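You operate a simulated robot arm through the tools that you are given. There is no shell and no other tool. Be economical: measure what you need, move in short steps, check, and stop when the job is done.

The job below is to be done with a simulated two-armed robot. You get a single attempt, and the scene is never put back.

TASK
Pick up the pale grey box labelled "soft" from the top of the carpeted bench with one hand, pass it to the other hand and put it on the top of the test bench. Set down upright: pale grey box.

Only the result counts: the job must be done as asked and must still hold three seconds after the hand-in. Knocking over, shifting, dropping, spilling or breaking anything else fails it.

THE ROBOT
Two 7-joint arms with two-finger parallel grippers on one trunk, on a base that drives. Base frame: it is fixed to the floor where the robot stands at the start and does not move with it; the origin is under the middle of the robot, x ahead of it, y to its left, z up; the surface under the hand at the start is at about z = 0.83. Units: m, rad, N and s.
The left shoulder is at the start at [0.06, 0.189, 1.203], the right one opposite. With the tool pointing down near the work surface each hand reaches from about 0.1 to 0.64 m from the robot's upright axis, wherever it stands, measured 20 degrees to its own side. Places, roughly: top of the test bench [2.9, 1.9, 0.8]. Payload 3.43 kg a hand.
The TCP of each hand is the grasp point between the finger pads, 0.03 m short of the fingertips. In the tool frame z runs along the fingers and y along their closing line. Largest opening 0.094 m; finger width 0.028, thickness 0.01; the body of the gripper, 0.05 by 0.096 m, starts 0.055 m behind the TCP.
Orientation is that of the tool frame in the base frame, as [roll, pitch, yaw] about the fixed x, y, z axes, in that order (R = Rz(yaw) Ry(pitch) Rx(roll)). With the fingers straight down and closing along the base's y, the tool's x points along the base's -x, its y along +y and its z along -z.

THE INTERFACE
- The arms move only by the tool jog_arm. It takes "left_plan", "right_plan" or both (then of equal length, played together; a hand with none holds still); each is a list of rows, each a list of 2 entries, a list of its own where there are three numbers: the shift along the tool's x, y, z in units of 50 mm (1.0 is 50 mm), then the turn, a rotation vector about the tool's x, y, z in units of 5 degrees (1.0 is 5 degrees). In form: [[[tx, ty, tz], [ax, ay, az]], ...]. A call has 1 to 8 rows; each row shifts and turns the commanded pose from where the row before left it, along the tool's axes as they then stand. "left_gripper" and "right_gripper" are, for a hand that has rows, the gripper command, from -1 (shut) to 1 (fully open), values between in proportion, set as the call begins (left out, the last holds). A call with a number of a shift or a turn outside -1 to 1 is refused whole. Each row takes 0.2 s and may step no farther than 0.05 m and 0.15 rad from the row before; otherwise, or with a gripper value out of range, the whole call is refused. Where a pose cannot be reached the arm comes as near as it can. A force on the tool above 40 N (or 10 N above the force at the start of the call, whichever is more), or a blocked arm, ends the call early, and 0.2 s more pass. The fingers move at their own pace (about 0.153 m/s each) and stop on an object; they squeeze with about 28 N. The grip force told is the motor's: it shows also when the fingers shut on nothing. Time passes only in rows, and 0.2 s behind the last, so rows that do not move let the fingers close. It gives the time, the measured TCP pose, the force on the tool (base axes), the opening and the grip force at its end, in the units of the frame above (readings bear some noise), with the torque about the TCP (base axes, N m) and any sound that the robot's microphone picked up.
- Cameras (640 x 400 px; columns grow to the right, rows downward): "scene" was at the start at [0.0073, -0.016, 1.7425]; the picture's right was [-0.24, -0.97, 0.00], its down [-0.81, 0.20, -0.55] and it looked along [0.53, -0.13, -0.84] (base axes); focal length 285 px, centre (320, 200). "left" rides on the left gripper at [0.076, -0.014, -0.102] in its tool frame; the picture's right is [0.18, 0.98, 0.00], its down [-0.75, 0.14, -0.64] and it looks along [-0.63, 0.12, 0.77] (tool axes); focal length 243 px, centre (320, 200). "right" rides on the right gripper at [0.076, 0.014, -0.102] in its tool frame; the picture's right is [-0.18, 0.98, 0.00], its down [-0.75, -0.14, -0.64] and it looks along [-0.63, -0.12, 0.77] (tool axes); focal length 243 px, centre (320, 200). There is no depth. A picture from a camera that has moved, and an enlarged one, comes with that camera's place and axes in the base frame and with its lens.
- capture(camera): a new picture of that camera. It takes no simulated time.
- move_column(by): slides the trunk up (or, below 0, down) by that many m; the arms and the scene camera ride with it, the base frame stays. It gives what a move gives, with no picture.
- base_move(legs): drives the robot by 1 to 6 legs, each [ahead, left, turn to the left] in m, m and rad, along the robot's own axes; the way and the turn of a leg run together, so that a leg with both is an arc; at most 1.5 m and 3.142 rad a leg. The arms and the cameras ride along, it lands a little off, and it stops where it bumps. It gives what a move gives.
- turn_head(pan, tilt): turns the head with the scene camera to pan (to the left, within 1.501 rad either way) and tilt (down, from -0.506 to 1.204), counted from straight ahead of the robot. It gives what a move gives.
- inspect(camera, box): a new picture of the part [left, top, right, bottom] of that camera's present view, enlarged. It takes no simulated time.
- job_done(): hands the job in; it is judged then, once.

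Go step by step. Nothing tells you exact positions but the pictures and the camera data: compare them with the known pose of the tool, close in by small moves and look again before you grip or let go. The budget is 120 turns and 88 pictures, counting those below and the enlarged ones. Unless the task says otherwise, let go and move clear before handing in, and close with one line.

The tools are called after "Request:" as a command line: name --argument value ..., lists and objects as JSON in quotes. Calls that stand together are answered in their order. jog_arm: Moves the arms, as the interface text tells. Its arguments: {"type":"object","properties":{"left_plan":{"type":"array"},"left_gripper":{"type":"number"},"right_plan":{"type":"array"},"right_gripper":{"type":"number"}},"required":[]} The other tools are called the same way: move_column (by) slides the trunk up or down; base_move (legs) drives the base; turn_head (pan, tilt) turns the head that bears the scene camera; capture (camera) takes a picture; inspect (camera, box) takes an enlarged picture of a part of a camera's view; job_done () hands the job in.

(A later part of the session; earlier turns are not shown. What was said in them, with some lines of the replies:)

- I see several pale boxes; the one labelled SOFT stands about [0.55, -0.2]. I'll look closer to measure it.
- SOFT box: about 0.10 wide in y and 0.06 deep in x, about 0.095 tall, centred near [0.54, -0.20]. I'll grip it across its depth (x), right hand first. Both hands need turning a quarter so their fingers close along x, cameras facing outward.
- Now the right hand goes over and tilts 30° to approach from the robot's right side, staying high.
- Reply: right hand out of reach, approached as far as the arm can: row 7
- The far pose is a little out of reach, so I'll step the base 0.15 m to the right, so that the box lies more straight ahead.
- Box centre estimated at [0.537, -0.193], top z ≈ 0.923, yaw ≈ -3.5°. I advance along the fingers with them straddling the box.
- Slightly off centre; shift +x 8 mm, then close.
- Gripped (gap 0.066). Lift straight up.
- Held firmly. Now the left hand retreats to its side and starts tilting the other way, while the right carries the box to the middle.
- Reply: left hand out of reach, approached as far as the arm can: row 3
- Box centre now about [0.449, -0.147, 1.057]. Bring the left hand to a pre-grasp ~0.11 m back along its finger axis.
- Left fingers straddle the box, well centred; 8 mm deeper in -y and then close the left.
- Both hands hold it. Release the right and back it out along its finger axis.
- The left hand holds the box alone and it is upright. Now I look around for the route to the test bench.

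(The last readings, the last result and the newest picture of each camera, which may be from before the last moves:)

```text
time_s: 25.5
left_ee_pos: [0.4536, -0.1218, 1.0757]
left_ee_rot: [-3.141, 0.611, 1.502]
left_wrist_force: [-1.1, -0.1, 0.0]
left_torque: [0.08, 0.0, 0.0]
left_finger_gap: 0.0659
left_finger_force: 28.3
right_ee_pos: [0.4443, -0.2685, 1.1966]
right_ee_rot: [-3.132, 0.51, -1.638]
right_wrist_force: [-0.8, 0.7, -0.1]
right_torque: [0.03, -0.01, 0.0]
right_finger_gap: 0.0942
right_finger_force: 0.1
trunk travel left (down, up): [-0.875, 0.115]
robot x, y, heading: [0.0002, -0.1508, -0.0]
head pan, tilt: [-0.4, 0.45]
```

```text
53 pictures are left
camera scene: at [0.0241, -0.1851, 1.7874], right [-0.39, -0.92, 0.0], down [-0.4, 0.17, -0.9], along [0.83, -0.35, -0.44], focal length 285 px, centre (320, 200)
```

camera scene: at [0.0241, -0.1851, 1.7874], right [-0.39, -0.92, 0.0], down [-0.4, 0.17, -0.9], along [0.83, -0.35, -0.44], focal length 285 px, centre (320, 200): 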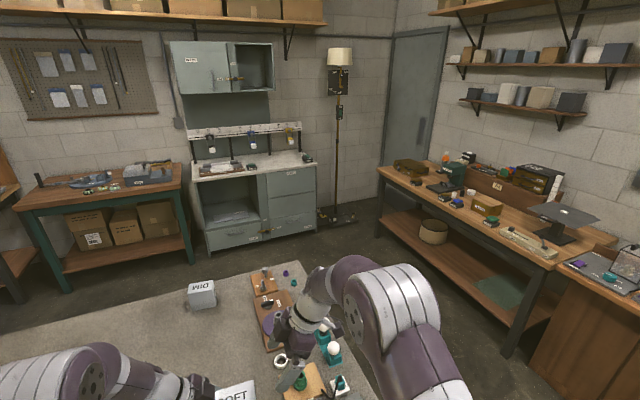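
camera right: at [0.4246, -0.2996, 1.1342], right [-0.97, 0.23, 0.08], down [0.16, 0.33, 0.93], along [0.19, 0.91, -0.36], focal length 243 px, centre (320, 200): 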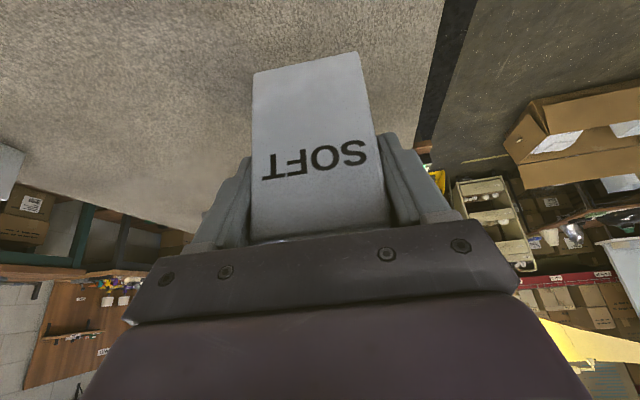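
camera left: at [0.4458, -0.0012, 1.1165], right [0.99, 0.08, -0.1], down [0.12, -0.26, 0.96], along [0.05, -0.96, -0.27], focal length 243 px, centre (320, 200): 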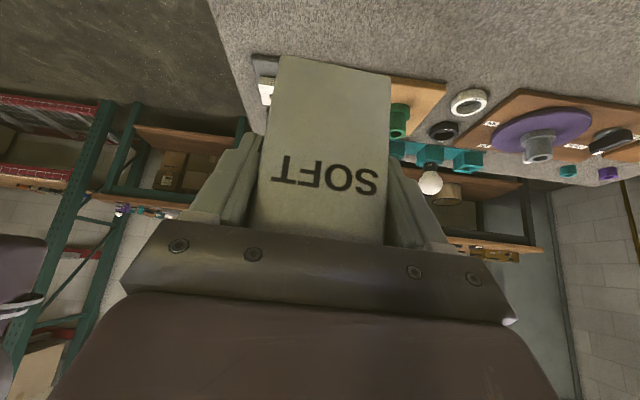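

The test bench is the one against the far wall (wood back panel), front edge near x≈2.52, y 1.3–2.5. A lamp hangs on the left, so I go around the right end of the carpeted bench: back up, then sidestep right.

Request:
base_move --legs '[[-0.4, 0, 0], [0, -0.95, 0]]'

Request:
capture --camera "scene"

Request:
capture --camera "left"

```text
time_s: 32.4
left_ee_pos: [0.0571, -1.0252, 1.0757]
left_ee_rot: [-3.141, 0.611, 1.519]
left_wrist_force: [-0.5, 0.3, -0.3]
left_torque: [0.06, 0.01, -0.03]
left_finger_gap: 0.066
left_finger_force: 27.9
right_ee_pos: [0.0492, -1.1735, 1.1971]
right_ee_rot: [-3.133, 0.509, -1.622]
right_wrist_force: [-0.5, 0.5, -0.3]
right_torque: [0.02, -0.02, -0.01]
right_finger_gap: 0.0938
right_finger_force: 0.0
trunk travel left (down, up): [-0.875, 0.115]
robot x, y, heading: [-0.3954, -1.0603, 0.017]
head pan, tilt: [-0.4, 0.45]
```

```text
52 pictures are left
camera scene: at [-0.3711, -1.0958, 1.7875], right [-0.37, -0.93, 0.0], down [-0.4, 0.16, -0.9], along [0.83, -0.34, -0.44], focal length 285 px, centre (320, 200)
```

scene: 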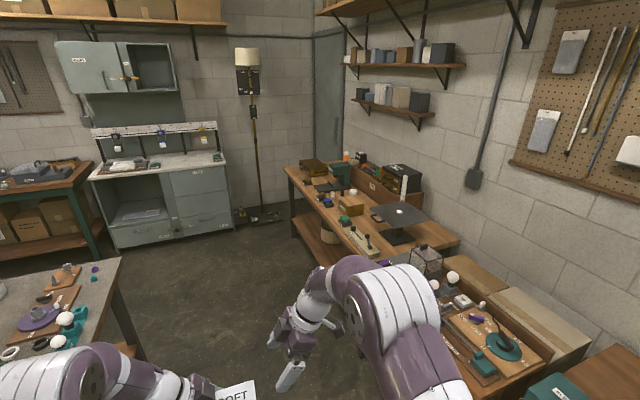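

```text
51 pictures are left
camera left: at [0.048, -0.9043, 1.116], right [0.99, 0.1, -0.11], down [0.13, -0.26, 0.96], along [0.07, -0.96, -0.27], focal length 243 px, centre (320, 200)
```

left: 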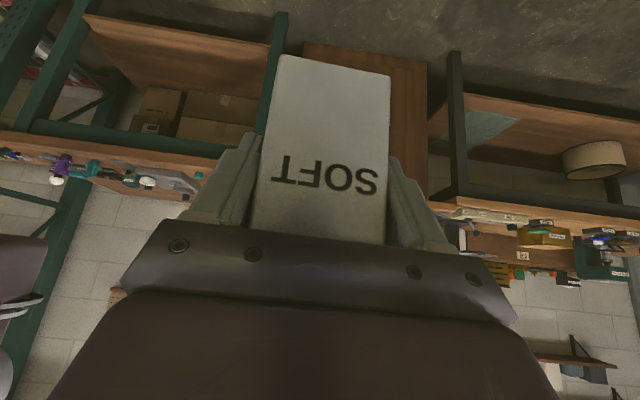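

Request:
base_move --legs '[[0, -0.06, -0.017], [1.1, 0, 0], [1.03, 0, 0]]'

Request:
turn_head --pan 1.2 --tilt 0.55

Request:
capture --camera "scene"

```text
time_s: 43.5
left_ee_pos: [2.1915, -1.1384, 1.0767]
left_ee_rot: [-3.142, 0.61, 1.48]
left_wrist_force: [-0.8, -0.1, -0.2]
left_torque: [0.06, 0.01, 0.01]
left_finger_gap: 0.066
left_finger_force: 27.7
right_ee_pos: [2.1785, -1.284, 1.1971]
right_ee_rot: [-3.134, 0.51, -1.659]
right_wrist_force: [0.5, -0.1, 0.1]
right_torque: [-0.02, 0.04, -0.02]
right_finger_gap: 0.094
right_finger_force: 0.1
trunk travel left (down, up): [-0.875, 0.115]
robot x, y, heading: [1.7408, -1.1564, -0.018]
head pan, tilt: [-0.4, 0.45]
```

```text
time_s: 45.2
left_ee_pos: [2.1922, -1.1386, 1.0761]
left_ee_rot: [3.141, 0.612, 1.48]
left_wrist_force: [0.4, -1.2, 0.0]
left_torque: [0.11, 0.02, 0.0]
left_finger_gap: 0.0657
left_finger_force: 27.5
right_ee_pos: [2.1792, -1.2854, 1.1975]
right_ee_rot: [-3.134, 0.51, -1.659]
right_wrist_force: [0.2, 0.0, -0.9]
right_torque: [0.03, -0.04, -0.02]
right_finger_gap: 0.094
right_finger_force: 0.1
trunk travel left (down, up): [-0.875, 0.115]
robot x, y, heading: [1.7391, -1.1551, -0.02]
head pan, tilt: [1.201, 0.55]
```

```text
50 pictures are left
camera scene: at [1.7121, -1.0713, 1.7784], right [0.92, -0.38, 0.0], down [-0.2, -0.48, -0.85], along [0.33, 0.79, -0.52], focal length 285 px, centre (320, 200)
```

scene: 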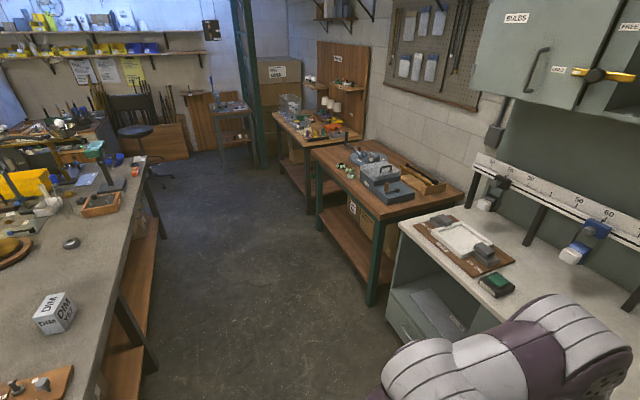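

The aisle is clear; sidestep left along it.

Request:
base_move --legs '[[0, 0, 0.02], [0, 1.3, 0]]'

Request:
turn_head --pan 0.85 --tilt 0.55

Request:
capture --camera "scene"

```text
time_s: 52.0
left_ee_pos: [2.1827, 0.1791, 1.0769]
left_ee_rot: [-3.14, 0.61, 1.518]
left_wrist_force: [0.7, 0.1, -0.5]
left_torque: [0.12, 0.01, -0.01]
left_finger_gap: 0.0661
left_finger_force: 28.4
right_ee_pos: [2.1751, 0.0315, 1.1968]
right_ee_rot: [-3.133, 0.511, -1.622]
right_wrist_force: [-0.6, 0.6, 0.1]
right_torque: [0.01, -0.01, 0.0]
right_finger_gap: 0.0937
right_finger_force: 0.1
trunk travel left (down, up): [-0.875, 0.115]
robot x, y, heading: [1.7284, 0.1448, 0.013]
head pan, tilt: [1.201, 0.55]
```

```text
time_s: 52.9
left_ee_pos: [2.182, 0.1799, 1.0748]
left_ee_rot: [-3.141, 0.612, 1.517]
left_wrist_force: [-0.4, -0.7, -0.9]
left_torque: [0.07, -0.02, 0.01]
left_finger_gap: 0.0662
left_finger_force: 27.8
right_ee_pos: [2.1742, 0.032, 1.197]
right_ee_rot: [-3.133, 0.51, -1.623]
right_wrist_force: [0.2, 0.4, 0.2]
right_torque: [0.02, -0.02, 0.0]
right_finger_gap: 0.094
right_finger_force: 0.0
trunk travel left (down, up): [-0.875, 0.115]
robot x, y, heading: [1.7297, 0.1456, 0.015]
head pan, tilt: [0.85, 0.55]
```

```text
49 pictures are left
camera scene: at [1.7269, 0.213, 1.7784], right [0.76, -0.65, 0.0], down [-0.34, -0.4, -0.85], along [0.55, 0.65, -0.52], focal length 285 px, centre (320, 200)
```

scene: 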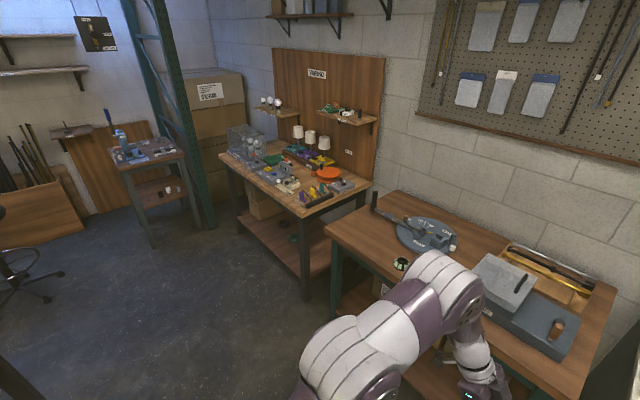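

Request:
inspect --camera "scene" --box '[210, 50, 390, 225]'

```text
2.29 times, centred on (300, 138) of scene
camera zoom: at [1.7269, 0.213, 1.7784], right [0.76, -0.65, 0.0], down [-0.34, -0.4, -0.85], along [0.55, 0.65, -0.52], focal length 652 px, centre (366, 343)
```

zoom: 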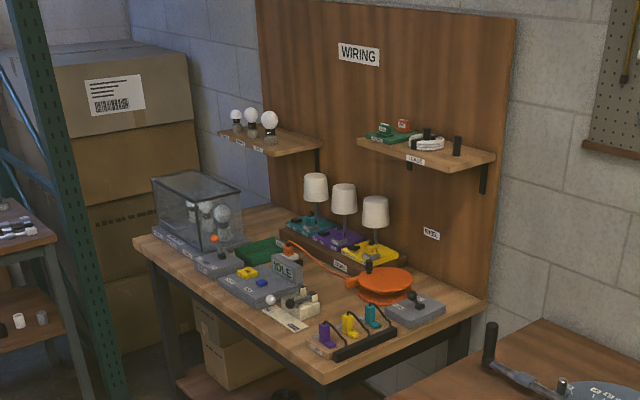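

Request:
base_move --legs '[[0, 1.4, -0.015]]'

Request:
turn_head --pan 0.15 --tilt 0.7

Request:
capture --camera "scene"

```text
time_s: 59.7
left_ee_pos: [2.1787, 1.5371, 1.0758]
left_ee_rot: [-3.141, 0.611, 1.491]
left_wrist_force: [-0.6, -0.5, 0.1]
left_torque: [0.05, 0.02, 0.03]
left_finger_gap: 0.066
left_finger_force: 28.5
right_ee_pos: [2.1678, 1.3907, 1.1977]
right_ee_rot: [-3.13, 0.51, -1.65]
right_wrist_force: [-1.0, -1.0, 0.0]
right_torque: [0.02, 0.0, -0.02]
right_finger_gap: 0.0941
right_finger_force: 0.1
trunk travel left (down, up): [-0.875, 0.115]
robot x, y, heading: [1.7277, 1.5119, -0.013]
head pan, tilt: [0.85, 0.55]
```

```text
time_s: 60.8
left_ee_pos: [2.1784, 1.5355, 1.076]
left_ee_rot: [3.141, 0.61, 1.491]
left_wrist_force: [0.2, 0.5, 0.0]
left_torque: [0.05, 0.03, 0.01]
left_finger_gap: 0.066
left_finger_force: 28.1
right_ee_pos: [2.1688, 1.389, 1.1959]
right_ee_rot: [-3.134, 0.509, -1.649]
right_wrist_force: [0.3, -0.6, 0.0]
right_torque: [-0.01, 0.0, 0.0]
right_finger_gap: 0.0941
right_finger_force: 0.0
trunk travel left (down, up): [-0.875, 0.115]
robot x, y, heading: [1.7265, 1.512, -0.008]
head pan, tilt: [0.15, 0.7]
```

```text
47 pictures are left
camera scene: at [1.7498, 1.5265, 1.7653], right [0.14, -0.99, 0.0], down [-0.64, -0.09, -0.76], along [0.76, 0.11, -0.64], focal length 285 px, centre (320, 200)
```

scene: 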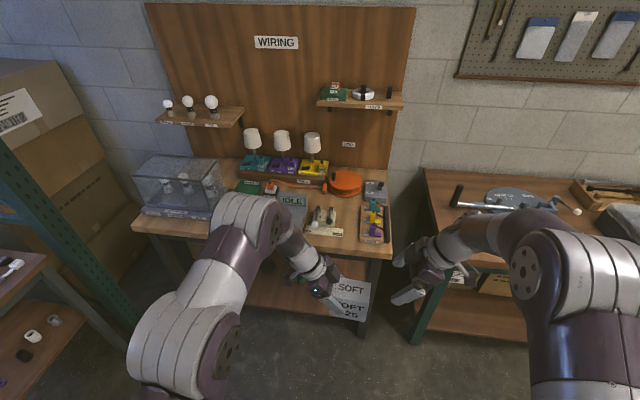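

Request:
inspect --camera "scene" --box '[260, 150, 420, 270]'

Request:
capture --camera "left"

Request:
capture --camera "right"

```text
3.33 times, centred on (340, 210) of scene
camera zoom: at [1.7498, 1.5265, 1.7653], right [0.14, -0.99, 0.0], down [-0.64, -0.09, -0.76], along [0.76, 0.11, -0.64], focal length 951 px, centre (253, 167)
```

zoom: 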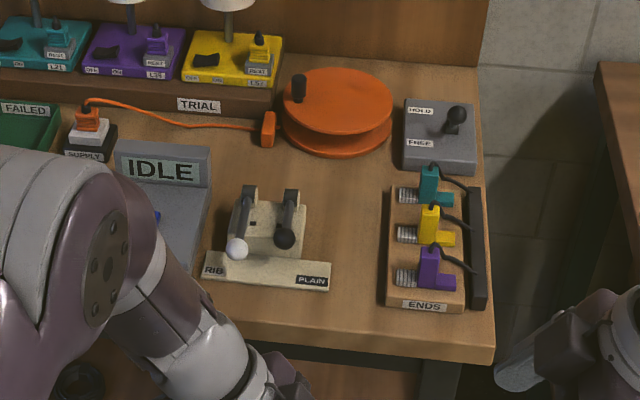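

```text
45 pictures are left
camera left: at [2.1742, 1.6582, 1.1161], right [0.99, 0.07, -0.11], down [0.12, -0.26, 0.96], along [0.04, -0.96, -0.27], focal length 243 px, centre (320, 200)
```

left: 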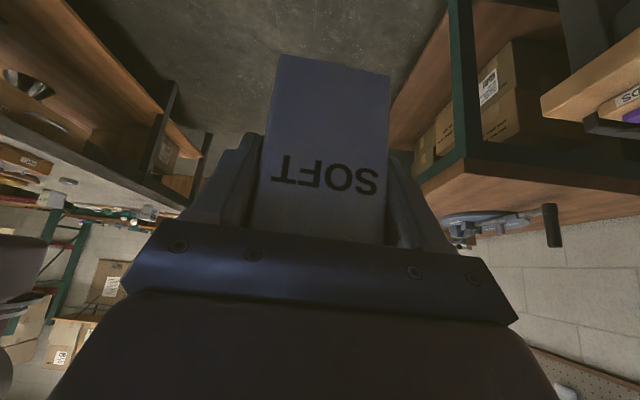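

```text
44 pictures are left
camera right: at [2.1433, 1.2752, 1.2494], right [-0.97, 0.24, 0.08], down [0.16, 0.33, 0.93], along [0.2, 0.91, -0.36], focal length 243 px, centre (320, 200)
```

right: 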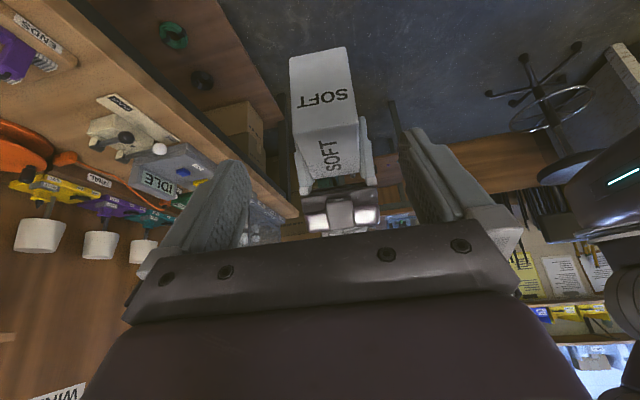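

There's a free patch between the switch plate (RIB/PLAIN) and the ENDS block, about [2.75, 1.53]. The box fits there with its long side along x, hand coming from the robot side; so I retract the right hand and turn the left hand +90° in yaw here.

Request:
jog_arm --right_plan '[[[0.3, 0.9, 0], [0, 0, 0]], [[0.3, 0.9, 0], [0, 0, 0]], [[0.3, 0.9, 0], [0, 0, 0]], [[0.3, 0.9, 0], [0, 0, 0]]]'

Request:
jog_arm --left_plan '[[[0, 0, 0], [-0.57, 0, -0.82]], [[0, 0, 0], [-0.57, 0, -0.82]], [[0, 0, 0], [-0.57, 0, -0.82]], [[0, 0, 0], [-0.57, 0, -0.82]], [[0, 0, 0], [-0.57, 0, -0.82]], [[0, 0, 0], [-0.57, 0, -0.82]], [[0, 0, 0], [-0.57, 0, -0.82]], [[0, 0, 0], [-0.57, 0, -0.82]]]'

Request:
jog_arm --left_plan '[[[0, 0, 0], [-0.57, 0, -0.82]], [[0, 0, 0], [-0.57, 0, -0.82]], [[0, 0, 0], [-0.57, 0, -0.82]], [[0, 0, 0], [-0.57, 0, -0.82]], [[0, 0, 0], [-0.57, 0, -0.82]], [[0, 0, 0], [-0.57, 0, -0.82]], [[0, 0, 0], [-0.57, 0, -0.82]], [[0, 0, 0], [-0.57, 0, -0.82]]]'

Request:
jog_arm --left_plan '[[[0, 0, 0], [-0.57, 0, -0.82]], [[0, 0, 0], [-0.57, 0, -0.82]], [[0, 0, 0], [-0.52, 0, -0.75]]]'

Request:
capture --camera "left"

Request:
capture --camera "scene"

```text
time_s: 61.8
left_ee_pos: [2.1787, 1.537, 1.0763]
left_ee_rot: [3.139, 0.613, 1.492]
left_wrist_force: [-0.6, 0.0, 0.3]
left_torque: [0.03, -0.01, 0.02]
left_finger_gap: 0.066
left_finger_force: 28.0
right_ee_pos: [1.9822, 1.3517, 1.1691]
right_ee_rot: [-3.131, 0.509, -1.648]
right_wrist_force: [0.1, 0.5, -0.2]
right_torque: [0.0, -0.04, -0.03]
right_finger_gap: 0.0943
right_finger_force: 0.0
trunk travel left (down, up): [-0.875, 0.115]
robot x, y, heading: [1.7276, 1.5155, -0.012]
head pan, tilt: [0.15, 0.7]
```

```text
time_s: 63.6
left_ee_pos: [2.1787, 1.5376, 1.0775]
left_ee_rot: [-3.14, 0.61, 2.189]
left_wrist_force: [-0.8, 0.3, 0.3]
left_torque: [0.05, 0.03, 0.01]
left_finger_gap: 0.0657
left_finger_force: 27.9
right_ee_pos: [1.9843, 1.3536, 1.1693]
right_ee_rot: [-3.133, 0.51, -1.65]
right_wrist_force: [-0.2, -0.2, -0.3]
right_torque: [0.02, 0.01, 0.01]
right_finger_gap: 0.0937
right_finger_force: 0.0
trunk travel left (down, up): [-0.875, 0.115]
robot x, y, heading: [1.7256, 1.5148, -0.011]
head pan, tilt: [0.15, 0.7]
```

```text
time_s: 65.4
left_ee_pos: [2.1784, 1.5355, 1.0758]
left_ee_rot: [-3.138, 0.608, 2.886]
left_wrist_force: [-0.2, -0.5, 0.5]
left_torque: [0.03, 0.09, 0.02]
left_finger_gap: 0.0661
left_finger_force: 28.2
right_ee_pos: [1.9838, 1.3517, 1.1695]
right_ee_rot: [-3.132, 0.509, -1.65]
right_wrist_force: [0.7, -0.3, 0.4]
right_torque: [-0.03, 0.01, 0.01]
right_finger_gap: 0.094
right_finger_force: 0.1
trunk travel left (down, up): [-0.875, 0.115]
robot x, y, heading: [1.7265, 1.5136, -0.012]
head pan, tilt: [0.15, 0.7]
```

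```text
time_s: 66.2
left_ee_pos: [2.182, 1.537, 1.0752]
left_ee_rot: [-3.138, 0.607, -3.14]
left_wrist_force: [-0.7, 0.9, 0.6]
left_torque: [0.04, 0.08, 0.03]
left_finger_gap: 0.0659
left_finger_force: 28.0
right_ee_pos: [1.9843, 1.3521, 1.1698]
right_ee_rot: [-3.132, 0.509, -1.65]
right_wrist_force: [0.0, 0.5, 0.8]
right_torque: [0.02, 0.03, 0.01]
right_finger_gap: 0.0939
right_finger_force: 0.1
trunk travel left (down, up): [-0.875, 0.115]
robot x, y, heading: [1.7293, 1.5128, -0.007]
head pan, tilt: [0.15, 0.7]
```

```text
43 pictures are left
camera left: at [2.0587, 1.5221, 1.1161], right [-0.15, 0.98, -0.11], down [0.25, 0.14, 0.96], along [0.96, 0.12, -0.27], focal length 243 px, centre (320, 200)
```

left: 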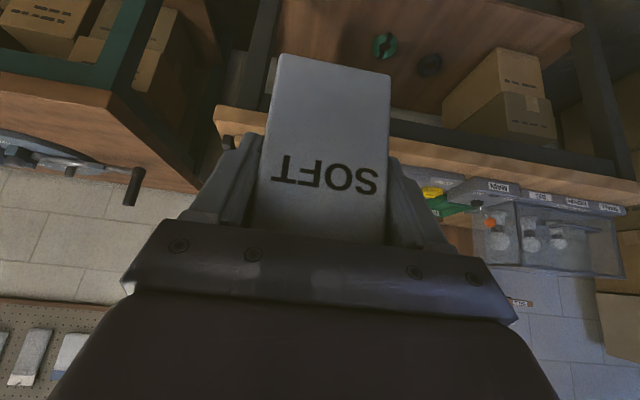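

```text
42 pictures are left
camera scene: at [1.7502, 1.5262, 1.7652], right [0.14, -0.99, 0.0], down [-0.64, -0.09, -0.76], along [0.76, 0.11, -0.64], focal length 285 px, centre (320, 200)
```

scene: 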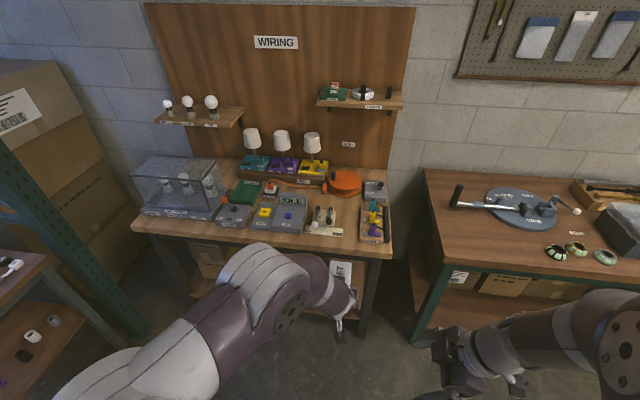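

Request:
base_move --legs '[[0, -0.1, 0.008], [0.3, 0, 0]]'

Request:
capture --camera "scene"

Request:
capture --camera "left"

```text
time_s: 69.0
left_ee_pos: [2.4775, 1.4341, 1.0753]
left_ee_rot: [-3.136, 0.609, -3.14]
left_wrist_force: [-0.2, 1.0, 0.3]
left_torque: [0.03, 0.02, 0.03]
left_finger_gap: 0.0665
left_finger_force: 28.1
right_ee_pos: [2.2835, 1.2494, 1.1699]
right_ee_rot: [-3.131, 0.509, -1.644]
right_wrist_force: [-0.4, 1.0, -0.3]
right_torque: [-0.02, -0.01, 0.03]
right_finger_gap: 0.0943
right_finger_force: 0.0
trunk travel left (down, up): [-0.875, 0.115]
robot x, y, heading: [2.024, 1.4097, -0.005]
head pan, tilt: [0.15, 0.7]
```

```text
41 pictures are left
camera scene: at [2.0473, 1.4223, 1.7653], right [0.14, -0.99, 0.0], down [-0.64, -0.09, -0.77], along [0.76, 0.11, -0.64], focal length 285 px, centre (320, 200)
```

scene: 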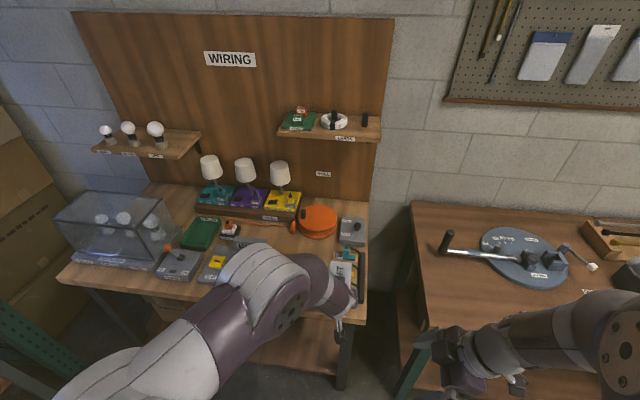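

```text
40 pictures are left
camera left: at [2.3567, 1.4192, 1.1165], right [-0.15, 0.98, -0.11], down [0.25, 0.15, 0.96], along [0.96, 0.12, -0.27], focal length 243 px, centre (320, 200)
```

left: 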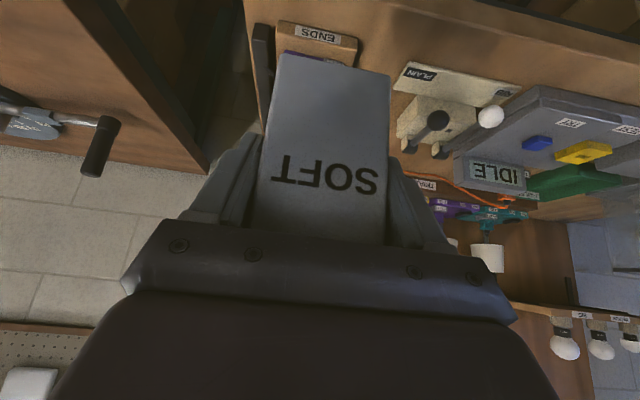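

Positions agree with the earlier estimate. Roll forward 0.15 m and then move the hand over the patch, still high.

Request:
base_move --legs '[[0.15, 0, 0.005]]'

```text
time_s: 70.4
left_ee_pos: [2.6279, 1.4359, 1.0775]
left_ee_rot: [-3.138, 0.609, -3.134]
left_wrist_force: [-0.3, 0.0, -0.4]
left_torque: [0.0, 0.03, 0.03]
left_finger_gap: 0.0658
left_finger_force: 28.2
right_ee_pos: [2.4327, 1.2493, 1.1699]
right_ee_rot: [-3.13, 0.51, -1.64]
right_wrist_force: [0.1, 0.1, -0.4]
right_torque: [-0.02, 0.02, -0.03]
right_finger_gap: 0.0939
right_finger_force: 0.0
trunk travel left (down, up): [-0.875, 0.115]
robot x, y, heading: [2.1754, 1.4083, -0.003]
head pan, tilt: [0.15, 0.7]
```

Request:
jog_arm --left_plan '[[[-0.26, 0.445, 0.517], [0, 0, 0]], [[-0.26, 0.445, 0.517], [0, 0, 0]], [[-0.26, 0.445, 0.517], [0, 0, 0]], [[-0.26, 0.445, 0.517], [0, 0, 0]]]'

Request:
capture --camera "left"

Request:
turn_head --pan 0.2 --tilt 0.9

Request:
capture --camera "scene"

Request:
capture --camera "right"

```text
time_s: 71.4
left_ee_pos: [2.7347, 1.5255, 1.0201]
left_ee_rot: [-3.137, 0.606, -3.133]
left_wrist_force: [-0.7, -0.3, 0.5]
left_torque: [-0.02, 0.05, 0.0]
left_finger_gap: 0.066
left_finger_force: 27.9
right_ee_pos: [2.4363, 1.2512, 1.1689]
right_ee_rot: [-3.136, 0.507, -1.644]
right_wrist_force: [0.3, -0.2, 0.6]
right_torque: [-0.01, 0.0, -0.01]
right_finger_gap: 0.094
right_finger_force: 0.1
trunk travel left (down, up): [-0.875, 0.115]
robot x, y, heading: [2.1761, 1.4041, -0.005]
head pan, tilt: [0.15, 0.7]
```

```text
39 pictures are left
camera left: at [2.6135, 1.5096, 1.0607], right [-0.16, 0.98, -0.11], down [0.25, 0.15, 0.96], along [0.95, 0.12, -0.27], focal length 243 px, centre (320, 200)
```

left: 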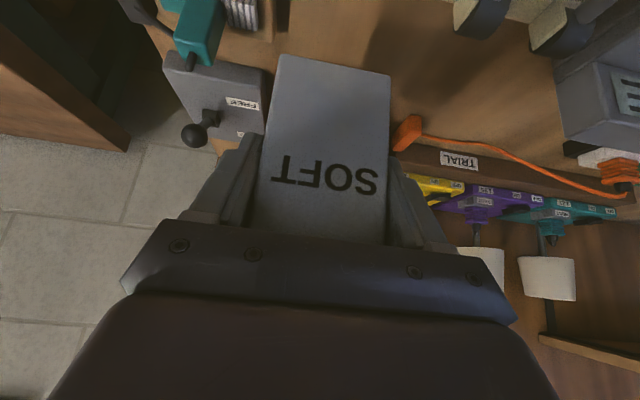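

```text
time_s: 72.1
left_ee_pos: [2.7333, 1.5234, 1.0215]
left_ee_rot: [-3.139, 0.607, -3.134]
left_wrist_force: [0.2, 0.8, 0.2]
left_torque: [0.01, 0.08, 0.01]
left_finger_gap: 0.066
left_finger_force: 28.3
right_ee_pos: [2.4342, 1.2497, 1.1688]
right_ee_rot: [-3.133, 0.509, -1.642]
right_wrist_force: [0.0, 0.9, 0.1]
right_torque: [0.01, -0.01, 0.0]
right_finger_gap: 0.0939
right_finger_force: 0.1
trunk travel left (down, up): [-0.875, 0.115]
robot x, y, heading: [2.1816, 1.4072, -0.003]
head pan, tilt: [0.201, 0.901]
```

```text
38 pictures are left
camera scene: at [2.1886, 1.4236, 1.7491], right [0.2, -0.98, 0.0], down [-0.77, -0.15, -0.62], along [0.61, 0.12, -0.78], focal length 285 px, centre (320, 200)
```

scene: 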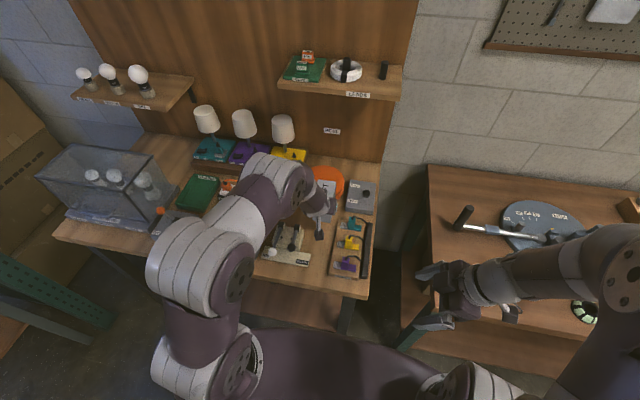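

```text
37 pictures are left
camera right: at [2.4102, 1.1349, 1.2223], right [-0.97, 0.23, 0.08], down [0.16, 0.33, 0.93], along [0.19, 0.91, -0.36], focal length 243 px, centre (320, 200)
```

right: 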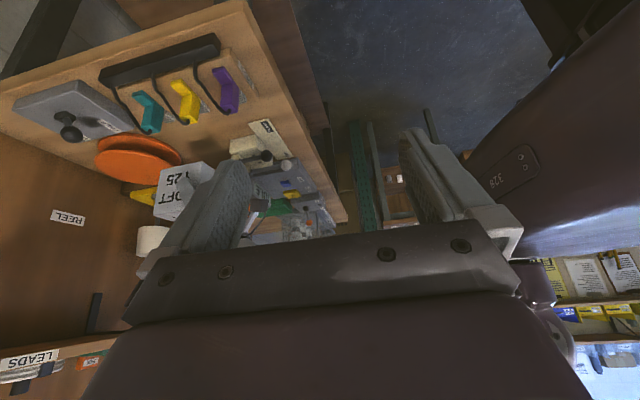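

Let me turn the right hand a bit so that its camera watches the landing spot.

Request:
jog_arm --right_plan '[[[0, 0, 0], [0.49, 0, 0.87]], [[0, 0, 0], [0.49, 0, 0.87]], [[0, 0, 0], [0.49, 0, 0.87]], [[0, 0, 0], [0.49, 0, 0.87]], [[0, 0, 0], [0.49, 0, 0.87]], [[0, 0, 0], [0.49, 0, 0.87]]]'

Request:
capture --camera "right"

Request:
inspect --camera "scene" --box '[250, 160, 390, 300]'

```text
time_s: 73.5
left_ee_pos: [2.7342, 1.5231, 1.0205]
left_ee_rot: [-3.14, 0.607, -3.133]
left_wrist_force: [0.9, 0.7, 0.3]
left_torque: [-0.01, 0.0, 0.02]
left_finger_gap: 0.066
left_finger_force: 27.7
right_ee_pos: [2.4351, 1.2494, 1.1698]
right_ee_rot: [-3.134, 0.513, -2.167]
right_wrist_force: [-0.4, -0.6, 0.2]
right_torque: [-0.03, 0.01, 0.0]
right_finger_gap: 0.094
right_finger_force: 0.1
trunk travel left (down, up): [-0.875, 0.115]
robot x, y, heading: [2.1745, 1.4066, -0.008]
head pan, tilt: [0.201, 0.901]
```

```text
36 pictures are left
camera right: at [2.3555, 1.1624, 1.2219], right [-0.72, 0.69, 0.08], down [0.3, 0.21, 0.93], along [0.62, 0.7, -0.36], focal length 243 px, centre (320, 200)
```

right: 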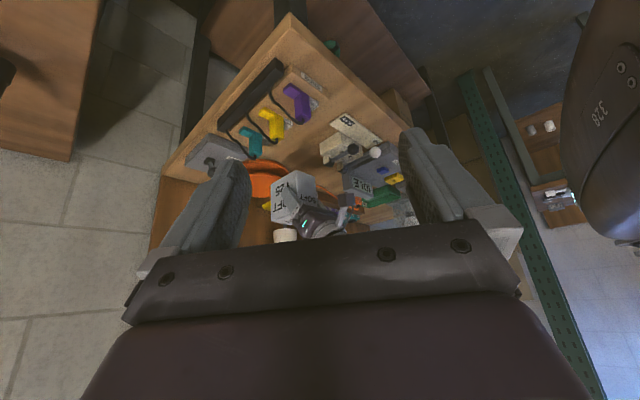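

```text
2.86 times, centred on (320, 230) of scene
camera zoom: at [2.1886, 1.4238, 1.7491], right [0.2, -0.98, 0.0], down [-0.77, -0.15, -0.62], along [0.61, 0.12, -0.78], focal length 815 px, centre (320, 114)
```

zoom: 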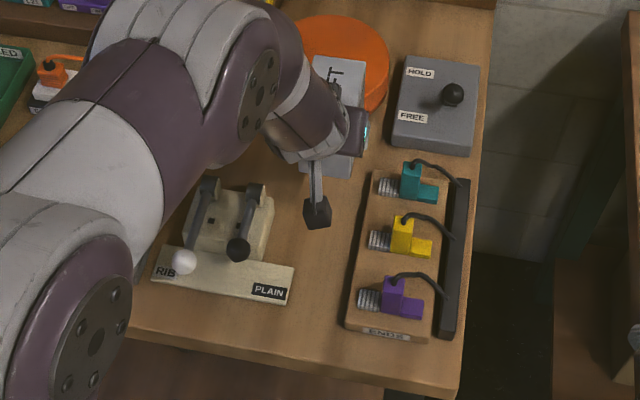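

The patch is clear beneath the box and all margins exceed about 1 cm. Lower to about 15 mm above the bench top.

Request:
jog_arm --left_plan '[[[0.4, 0.03, 0.574], [0, 0, 0]], [[0.4, 0.03, 0.574], [0, 0, 0]], [[0.4, 0.03, 0.574], [0, 0, 0]], [[0.4, 0.03, 0.574], [0, 0, 0]]]'

Request:
inspect --camera "right" --box '[220, 100, 420, 240]'

Request:
inspect --camera "scene" --box '[250, 160, 390, 300]'

Request:
capture --camera "left"

```text
time_s: 74.5
left_ee_pos: [2.7298, 1.5301, 0.8867]
left_ee_rot: [-3.137, 0.617, -3.135]
left_wrist_force: [0.3, -0.3, 24.9]
left_torque: [0.19, -0.06, -0.06]
left_finger_gap: 0.0657
left_finger_force: 28.4
right_ee_pos: [2.4323, 1.2494, 1.1705]
right_ee_rot: [-3.129, 0.516, -2.162]
right_wrist_force: [0.7, 0.0, 0.0]
right_torque: [-0.03, -0.01, -0.01]
right_finger_gap: 0.0938
right_finger_force: 0.0
trunk travel left (down, up): [-0.875, 0.115]
robot x, y, heading: [2.1779, 1.4086, -0.006]
head pan, tilt: [0.201, 0.901]
```

```text
2.86 times, centred on (320, 170) of right
camera zoom: at [2.3518, 1.1615, 1.223], right [-0.72, 0.69, 0.08], down [0.3, 0.21, 0.93], along [0.62, 0.7, -0.35], focal length 693 px, centre (320, 286)
```

zoom: 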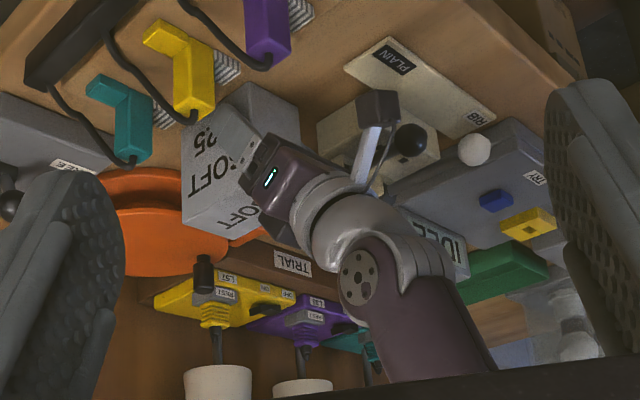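

```text
2.86 times, centred on (320, 230) of scene
camera zoom: at [2.1832, 1.4226, 1.7498], right [0.2, -0.98, 0.0], down [-0.77, -0.15, -0.62], along [0.61, 0.12, -0.78], focal length 815 px, centre (320, 114)
```

zoom: 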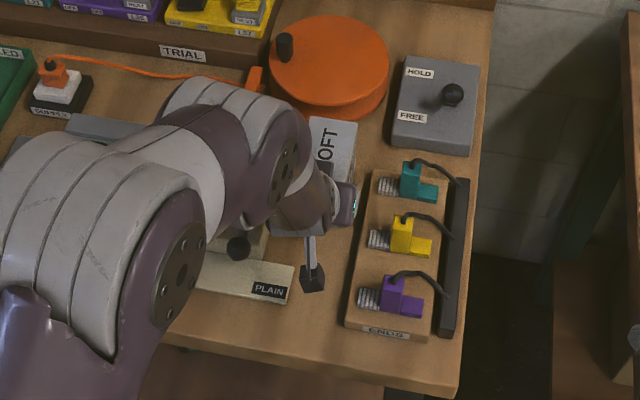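

```text
32 pictures are left
camera left: at [2.6084, 1.5141, 0.9262], right [-0.15, 0.98, -0.11], down [0.24, 0.15, 0.96], along [0.96, 0.12, -0.26], focal length 243 px, centre (320, 200)
```

left: 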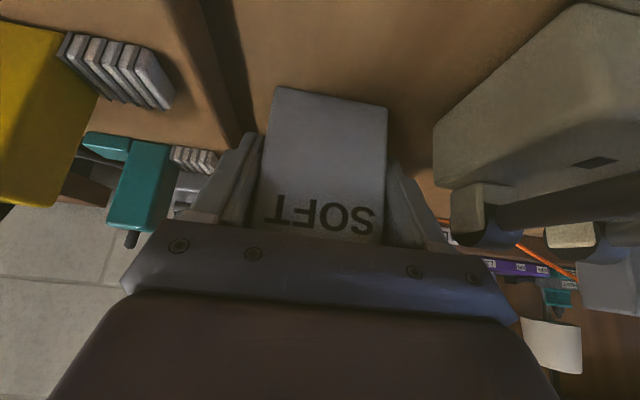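

Contact came earlier than expected (bench top is a bit higher, about 0.83) and the box slid slightly up in the grip. Check that it's flat on the bench before releasing.

Request:
inspect --camera "right" --box '[265, 115, 345, 190]'

Request:
inspect --camera "left" --box '[200, 50, 460, 260]'

```text
5.33 times, centred on (305, 152) of right
camera zoom: at [2.3518, 1.1615, 1.223], right [-0.72, 0.69, 0.08], down [0.3, 0.21, 0.93], along [0.62, 0.7, -0.35], focal length 1294 px, centre (400, 453)
```

zoom: 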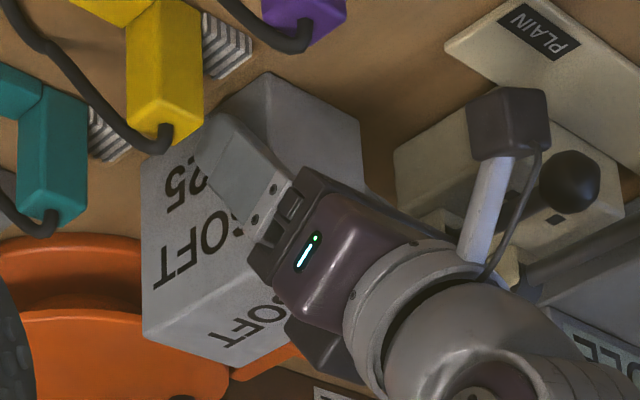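

```text
1.90 times, centred on (330, 155) of left
camera zoom: at [2.6084, 1.5141, 0.9262], right [-0.15, 0.98, -0.11], down [0.24, 0.15, 0.96], along [0.96, 0.12, -0.26], focal length 462 px, centre (301, 286)
```

zoom: 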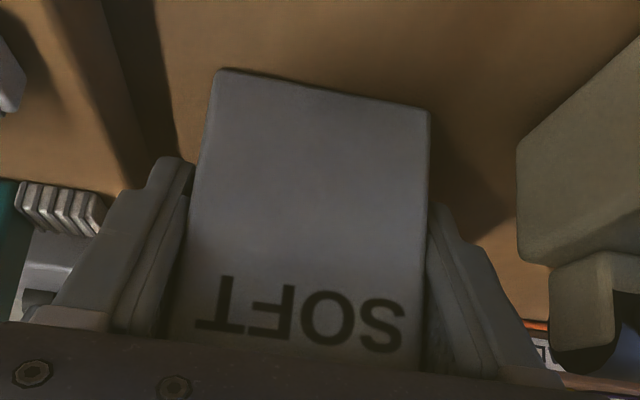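

The box's bottom corners are level, at the bench top's height, with bare wood around it. Ease off the pressing force first.

Request:
jog_arm --left_plan '[[[-0.06, 0, -0.09], [0, 0, 0]], [[0, 0, 0], [0, 0, 0]]]'

Request:
inspect --camera "right" --box '[265, 115, 345, 190]'

```text
time_s: 75.1
left_ee_pos: [2.7282, 1.5297, 0.8869]
left_ee_rot: [-3.137, 0.601, -3.134]
left_wrist_force: [-1.1, -1.6, 1.5]
left_torque: [0.09, -0.18, -0.02]
left_finger_gap: 0.0659
left_finger_force: 28.0
right_ee_pos: [2.4339, 1.2494, 1.1688]
right_ee_rot: [-3.13, 0.513, -2.165]
right_wrist_force: [0.1, 0.7, 0.7]
right_torque: [-0.01, -0.01, 0.02]
right_finger_gap: 0.094
right_finger_force: 0.1
trunk travel left (down, up): [-0.875, 0.115]
robot x, y, heading: [2.1741, 1.4083, -0.006]
head pan, tilt: [0.201, 0.901]
```

```text
5.33 times, centred on (305, 152) of right
camera zoom: at [2.355, 1.1621, 1.2217], right [-0.72, 0.69, 0.08], down [0.3, 0.21, 0.93], along [0.62, 0.7, -0.36], focal length 1294 px, centre (400, 453)
```

zoom: 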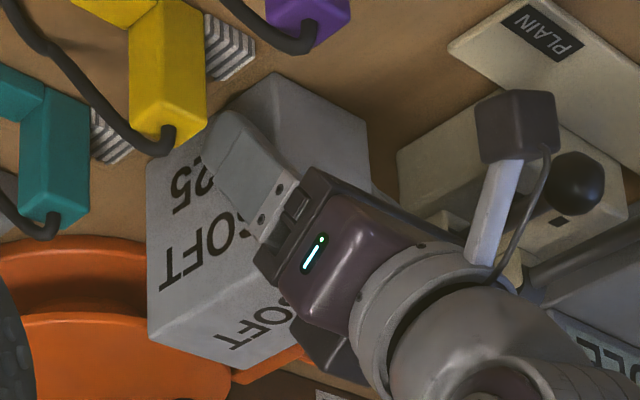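

Force is near zero; open slowly.

Request:
jog_arm --left_plan '[[[0, 0, 0], [0, 0, 0]], [[0, 0, 0], [0, 0, 0]]]' --left_gripper 0.5

Request:
jog_arm --left_plan '[[[0, 0, 0], [0, 0, 0]], [[0, 0, 0], [0, 0, 0]]]' --left_gripper 0.8

Request:
capture --camera "left"

Request:
inspect --camera "right" --box '[265, 115, 345, 190]'

```text
time_s: 75.7
left_ee_pos: [2.7312, 1.5292, 0.8881]
left_ee_rot: [-3.137, 0.608, -3.135]
left_wrist_force: [0.7, 0.1, 0.7]
left_torque: [0.01, 0.02, -0.02]
left_finger_gap: 0.0705
left_finger_force: 0.0
right_ee_pos: [2.4332, 1.2495, 1.1706]
right_ee_rot: [-3.133, 0.512, -2.164]
right_wrist_force: [0.1, 0.1, 0.3]
right_torque: [0.0, 0.0, 0.01]
right_finger_gap: 0.094
right_finger_force: 0.1
trunk travel left (down, up): [-0.875, 0.115]
robot x, y, heading: [2.1753, 1.4038, -0.008]
head pan, tilt: [0.201, 0.901]
```

```text
time_s: 76.3
left_ee_pos: [2.7306, 1.5305, 0.8888]
left_ee_rot: [-3.137, 0.608, -3.134]
left_wrist_force: [-1.2, 0.5, -0.4]
left_torque: [0.02, 0.01, 0.01]
left_finger_gap: 0.0843
left_finger_force: 0.0
right_ee_pos: [2.4347, 1.2495, 1.1698]
right_ee_rot: [-3.134, 0.514, -2.165]
right_wrist_force: [-0.1, -0.1, -0.9]
right_torque: [0.0, -0.03, -0.01]
right_finger_gap: 0.0942
right_finger_force: 0.1
trunk travel left (down, up): [-0.875, 0.115]
robot x, y, heading: [2.1757, 1.4118, -0.009]
head pan, tilt: [0.201, 0.901]
```

```text
28 pictures are left
camera left: at [2.6088, 1.5143, 0.9283], right [-0.16, 0.98, -0.11], down [0.25, 0.15, 0.96], along [0.95, 0.12, -0.27], focal length 243 px, centre (320, 200)
```

left: 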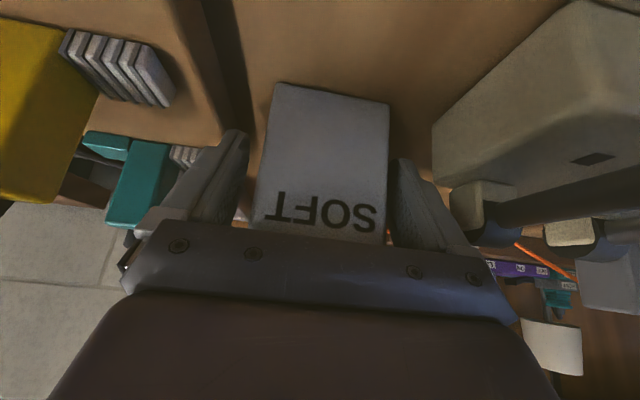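

```text
5.33 times, centred on (305, 152) of right
camera zoom: at [2.3555, 1.1621, 1.2219], right [-0.72, 0.69, 0.08], down [0.3, 0.21, 0.93], along [0.62, 0.7, -0.36], focal length 1294 px, centre (400, 453)
```

zoom: 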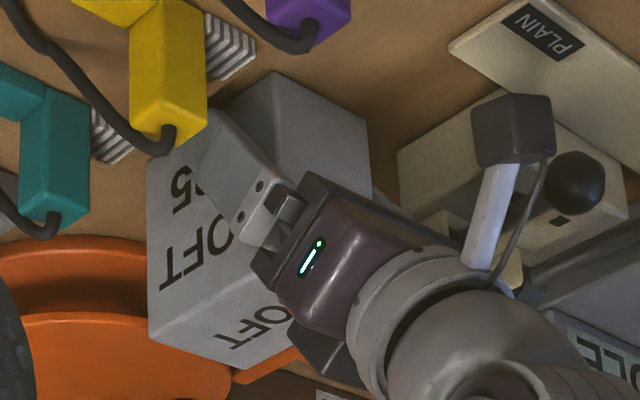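

It stands by itself. Back the hand out along its fingers.

Request:
jog_arm --left_plan '[[[0, 0, -0.4], [0, 0, 0]], [[0, 0, -0.7], [0, 0, 0]], [[0, 0, -0.8], [0, 0, 0]], [[0, 0, -0.8], [0, 0, 0]], [[0, 0, -0.8], [0, 0, 0]]]'

Request:
capture --camera "left"

Request:
inspect --camera "scene" --box '[250, 160, 390, 300]'

Request:
inspect --camera "right" --box '[240, 105, 370, 225]'

```text
time_s: 77.5
left_ee_pos: [2.6306, 1.5286, 1.0338]
left_ee_rot: [-3.137, 0.608, -3.137]
left_wrist_force: [0.4, -0.6, 1.1]
left_torque: [0.03, 0.03, 0.02]
left_finger_gap: 0.0846
left_finger_force: 0.0
right_ee_pos: [2.4328, 1.2503, 1.1706]
right_ee_rot: [-3.133, 0.513, -2.165]
right_wrist_force: [-0.8, -0.2, -0.8]
right_torque: [0.01, -0.02, 0.0]
right_finger_gap: 0.094
right_finger_force: 0.0
trunk travel left (down, up): [-0.875, 0.115]
robot x, y, heading: [2.1767, 1.4059, -0.009]
head pan, tilt: [0.201, 0.901]
```

```text
26 pictures are left
camera left: at [2.5089, 1.5134, 1.0738], right [-0.16, 0.98, -0.11], down [0.25, 0.15, 0.96], along [0.96, 0.12, -0.27], focal length 243 px, centre (320, 200)
```

left: 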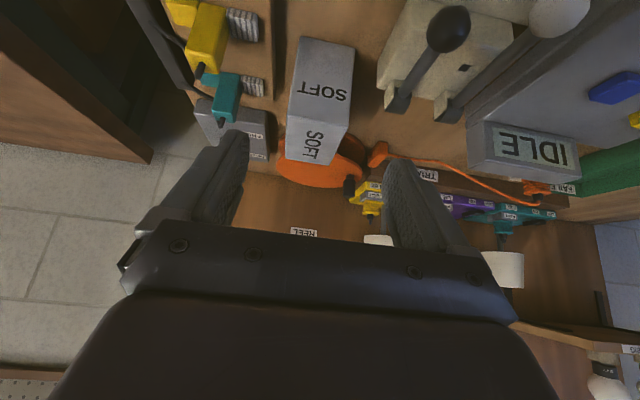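

```text
2.86 times, centred on (320, 230) of scene
camera zoom: at [2.1864, 1.4235, 1.7491], right [0.2, -0.98, 0.0], down [-0.77, -0.15, -0.62], along [0.61, 0.12, -0.78], focal length 815 px, centre (320, 114)
```

zoom: 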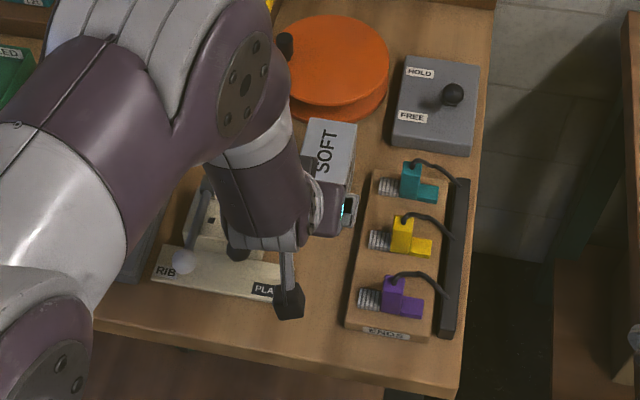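

```text
3.33 times, centred on (305, 165) of right
camera zoom: at [2.3541, 1.1621, 1.2221], right [-0.72, 0.69, 0.08], down [0.3, 0.21, 0.93], along [0.62, 0.7, -0.36], focal length 809 px, centre (370, 317)
```

zoom: 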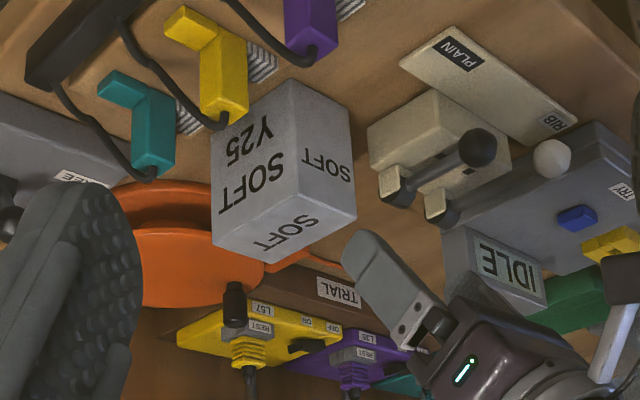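

Both hands are clear, the box stands upright on bare wood and its neighbours look untouched. I'm handing the job in.

Request:
job_done

```text
The job is handed in.
```

The pale grey "soft" box was picked up with the right hand, passed to the left hand in mid-air, and set upright on the test bench.
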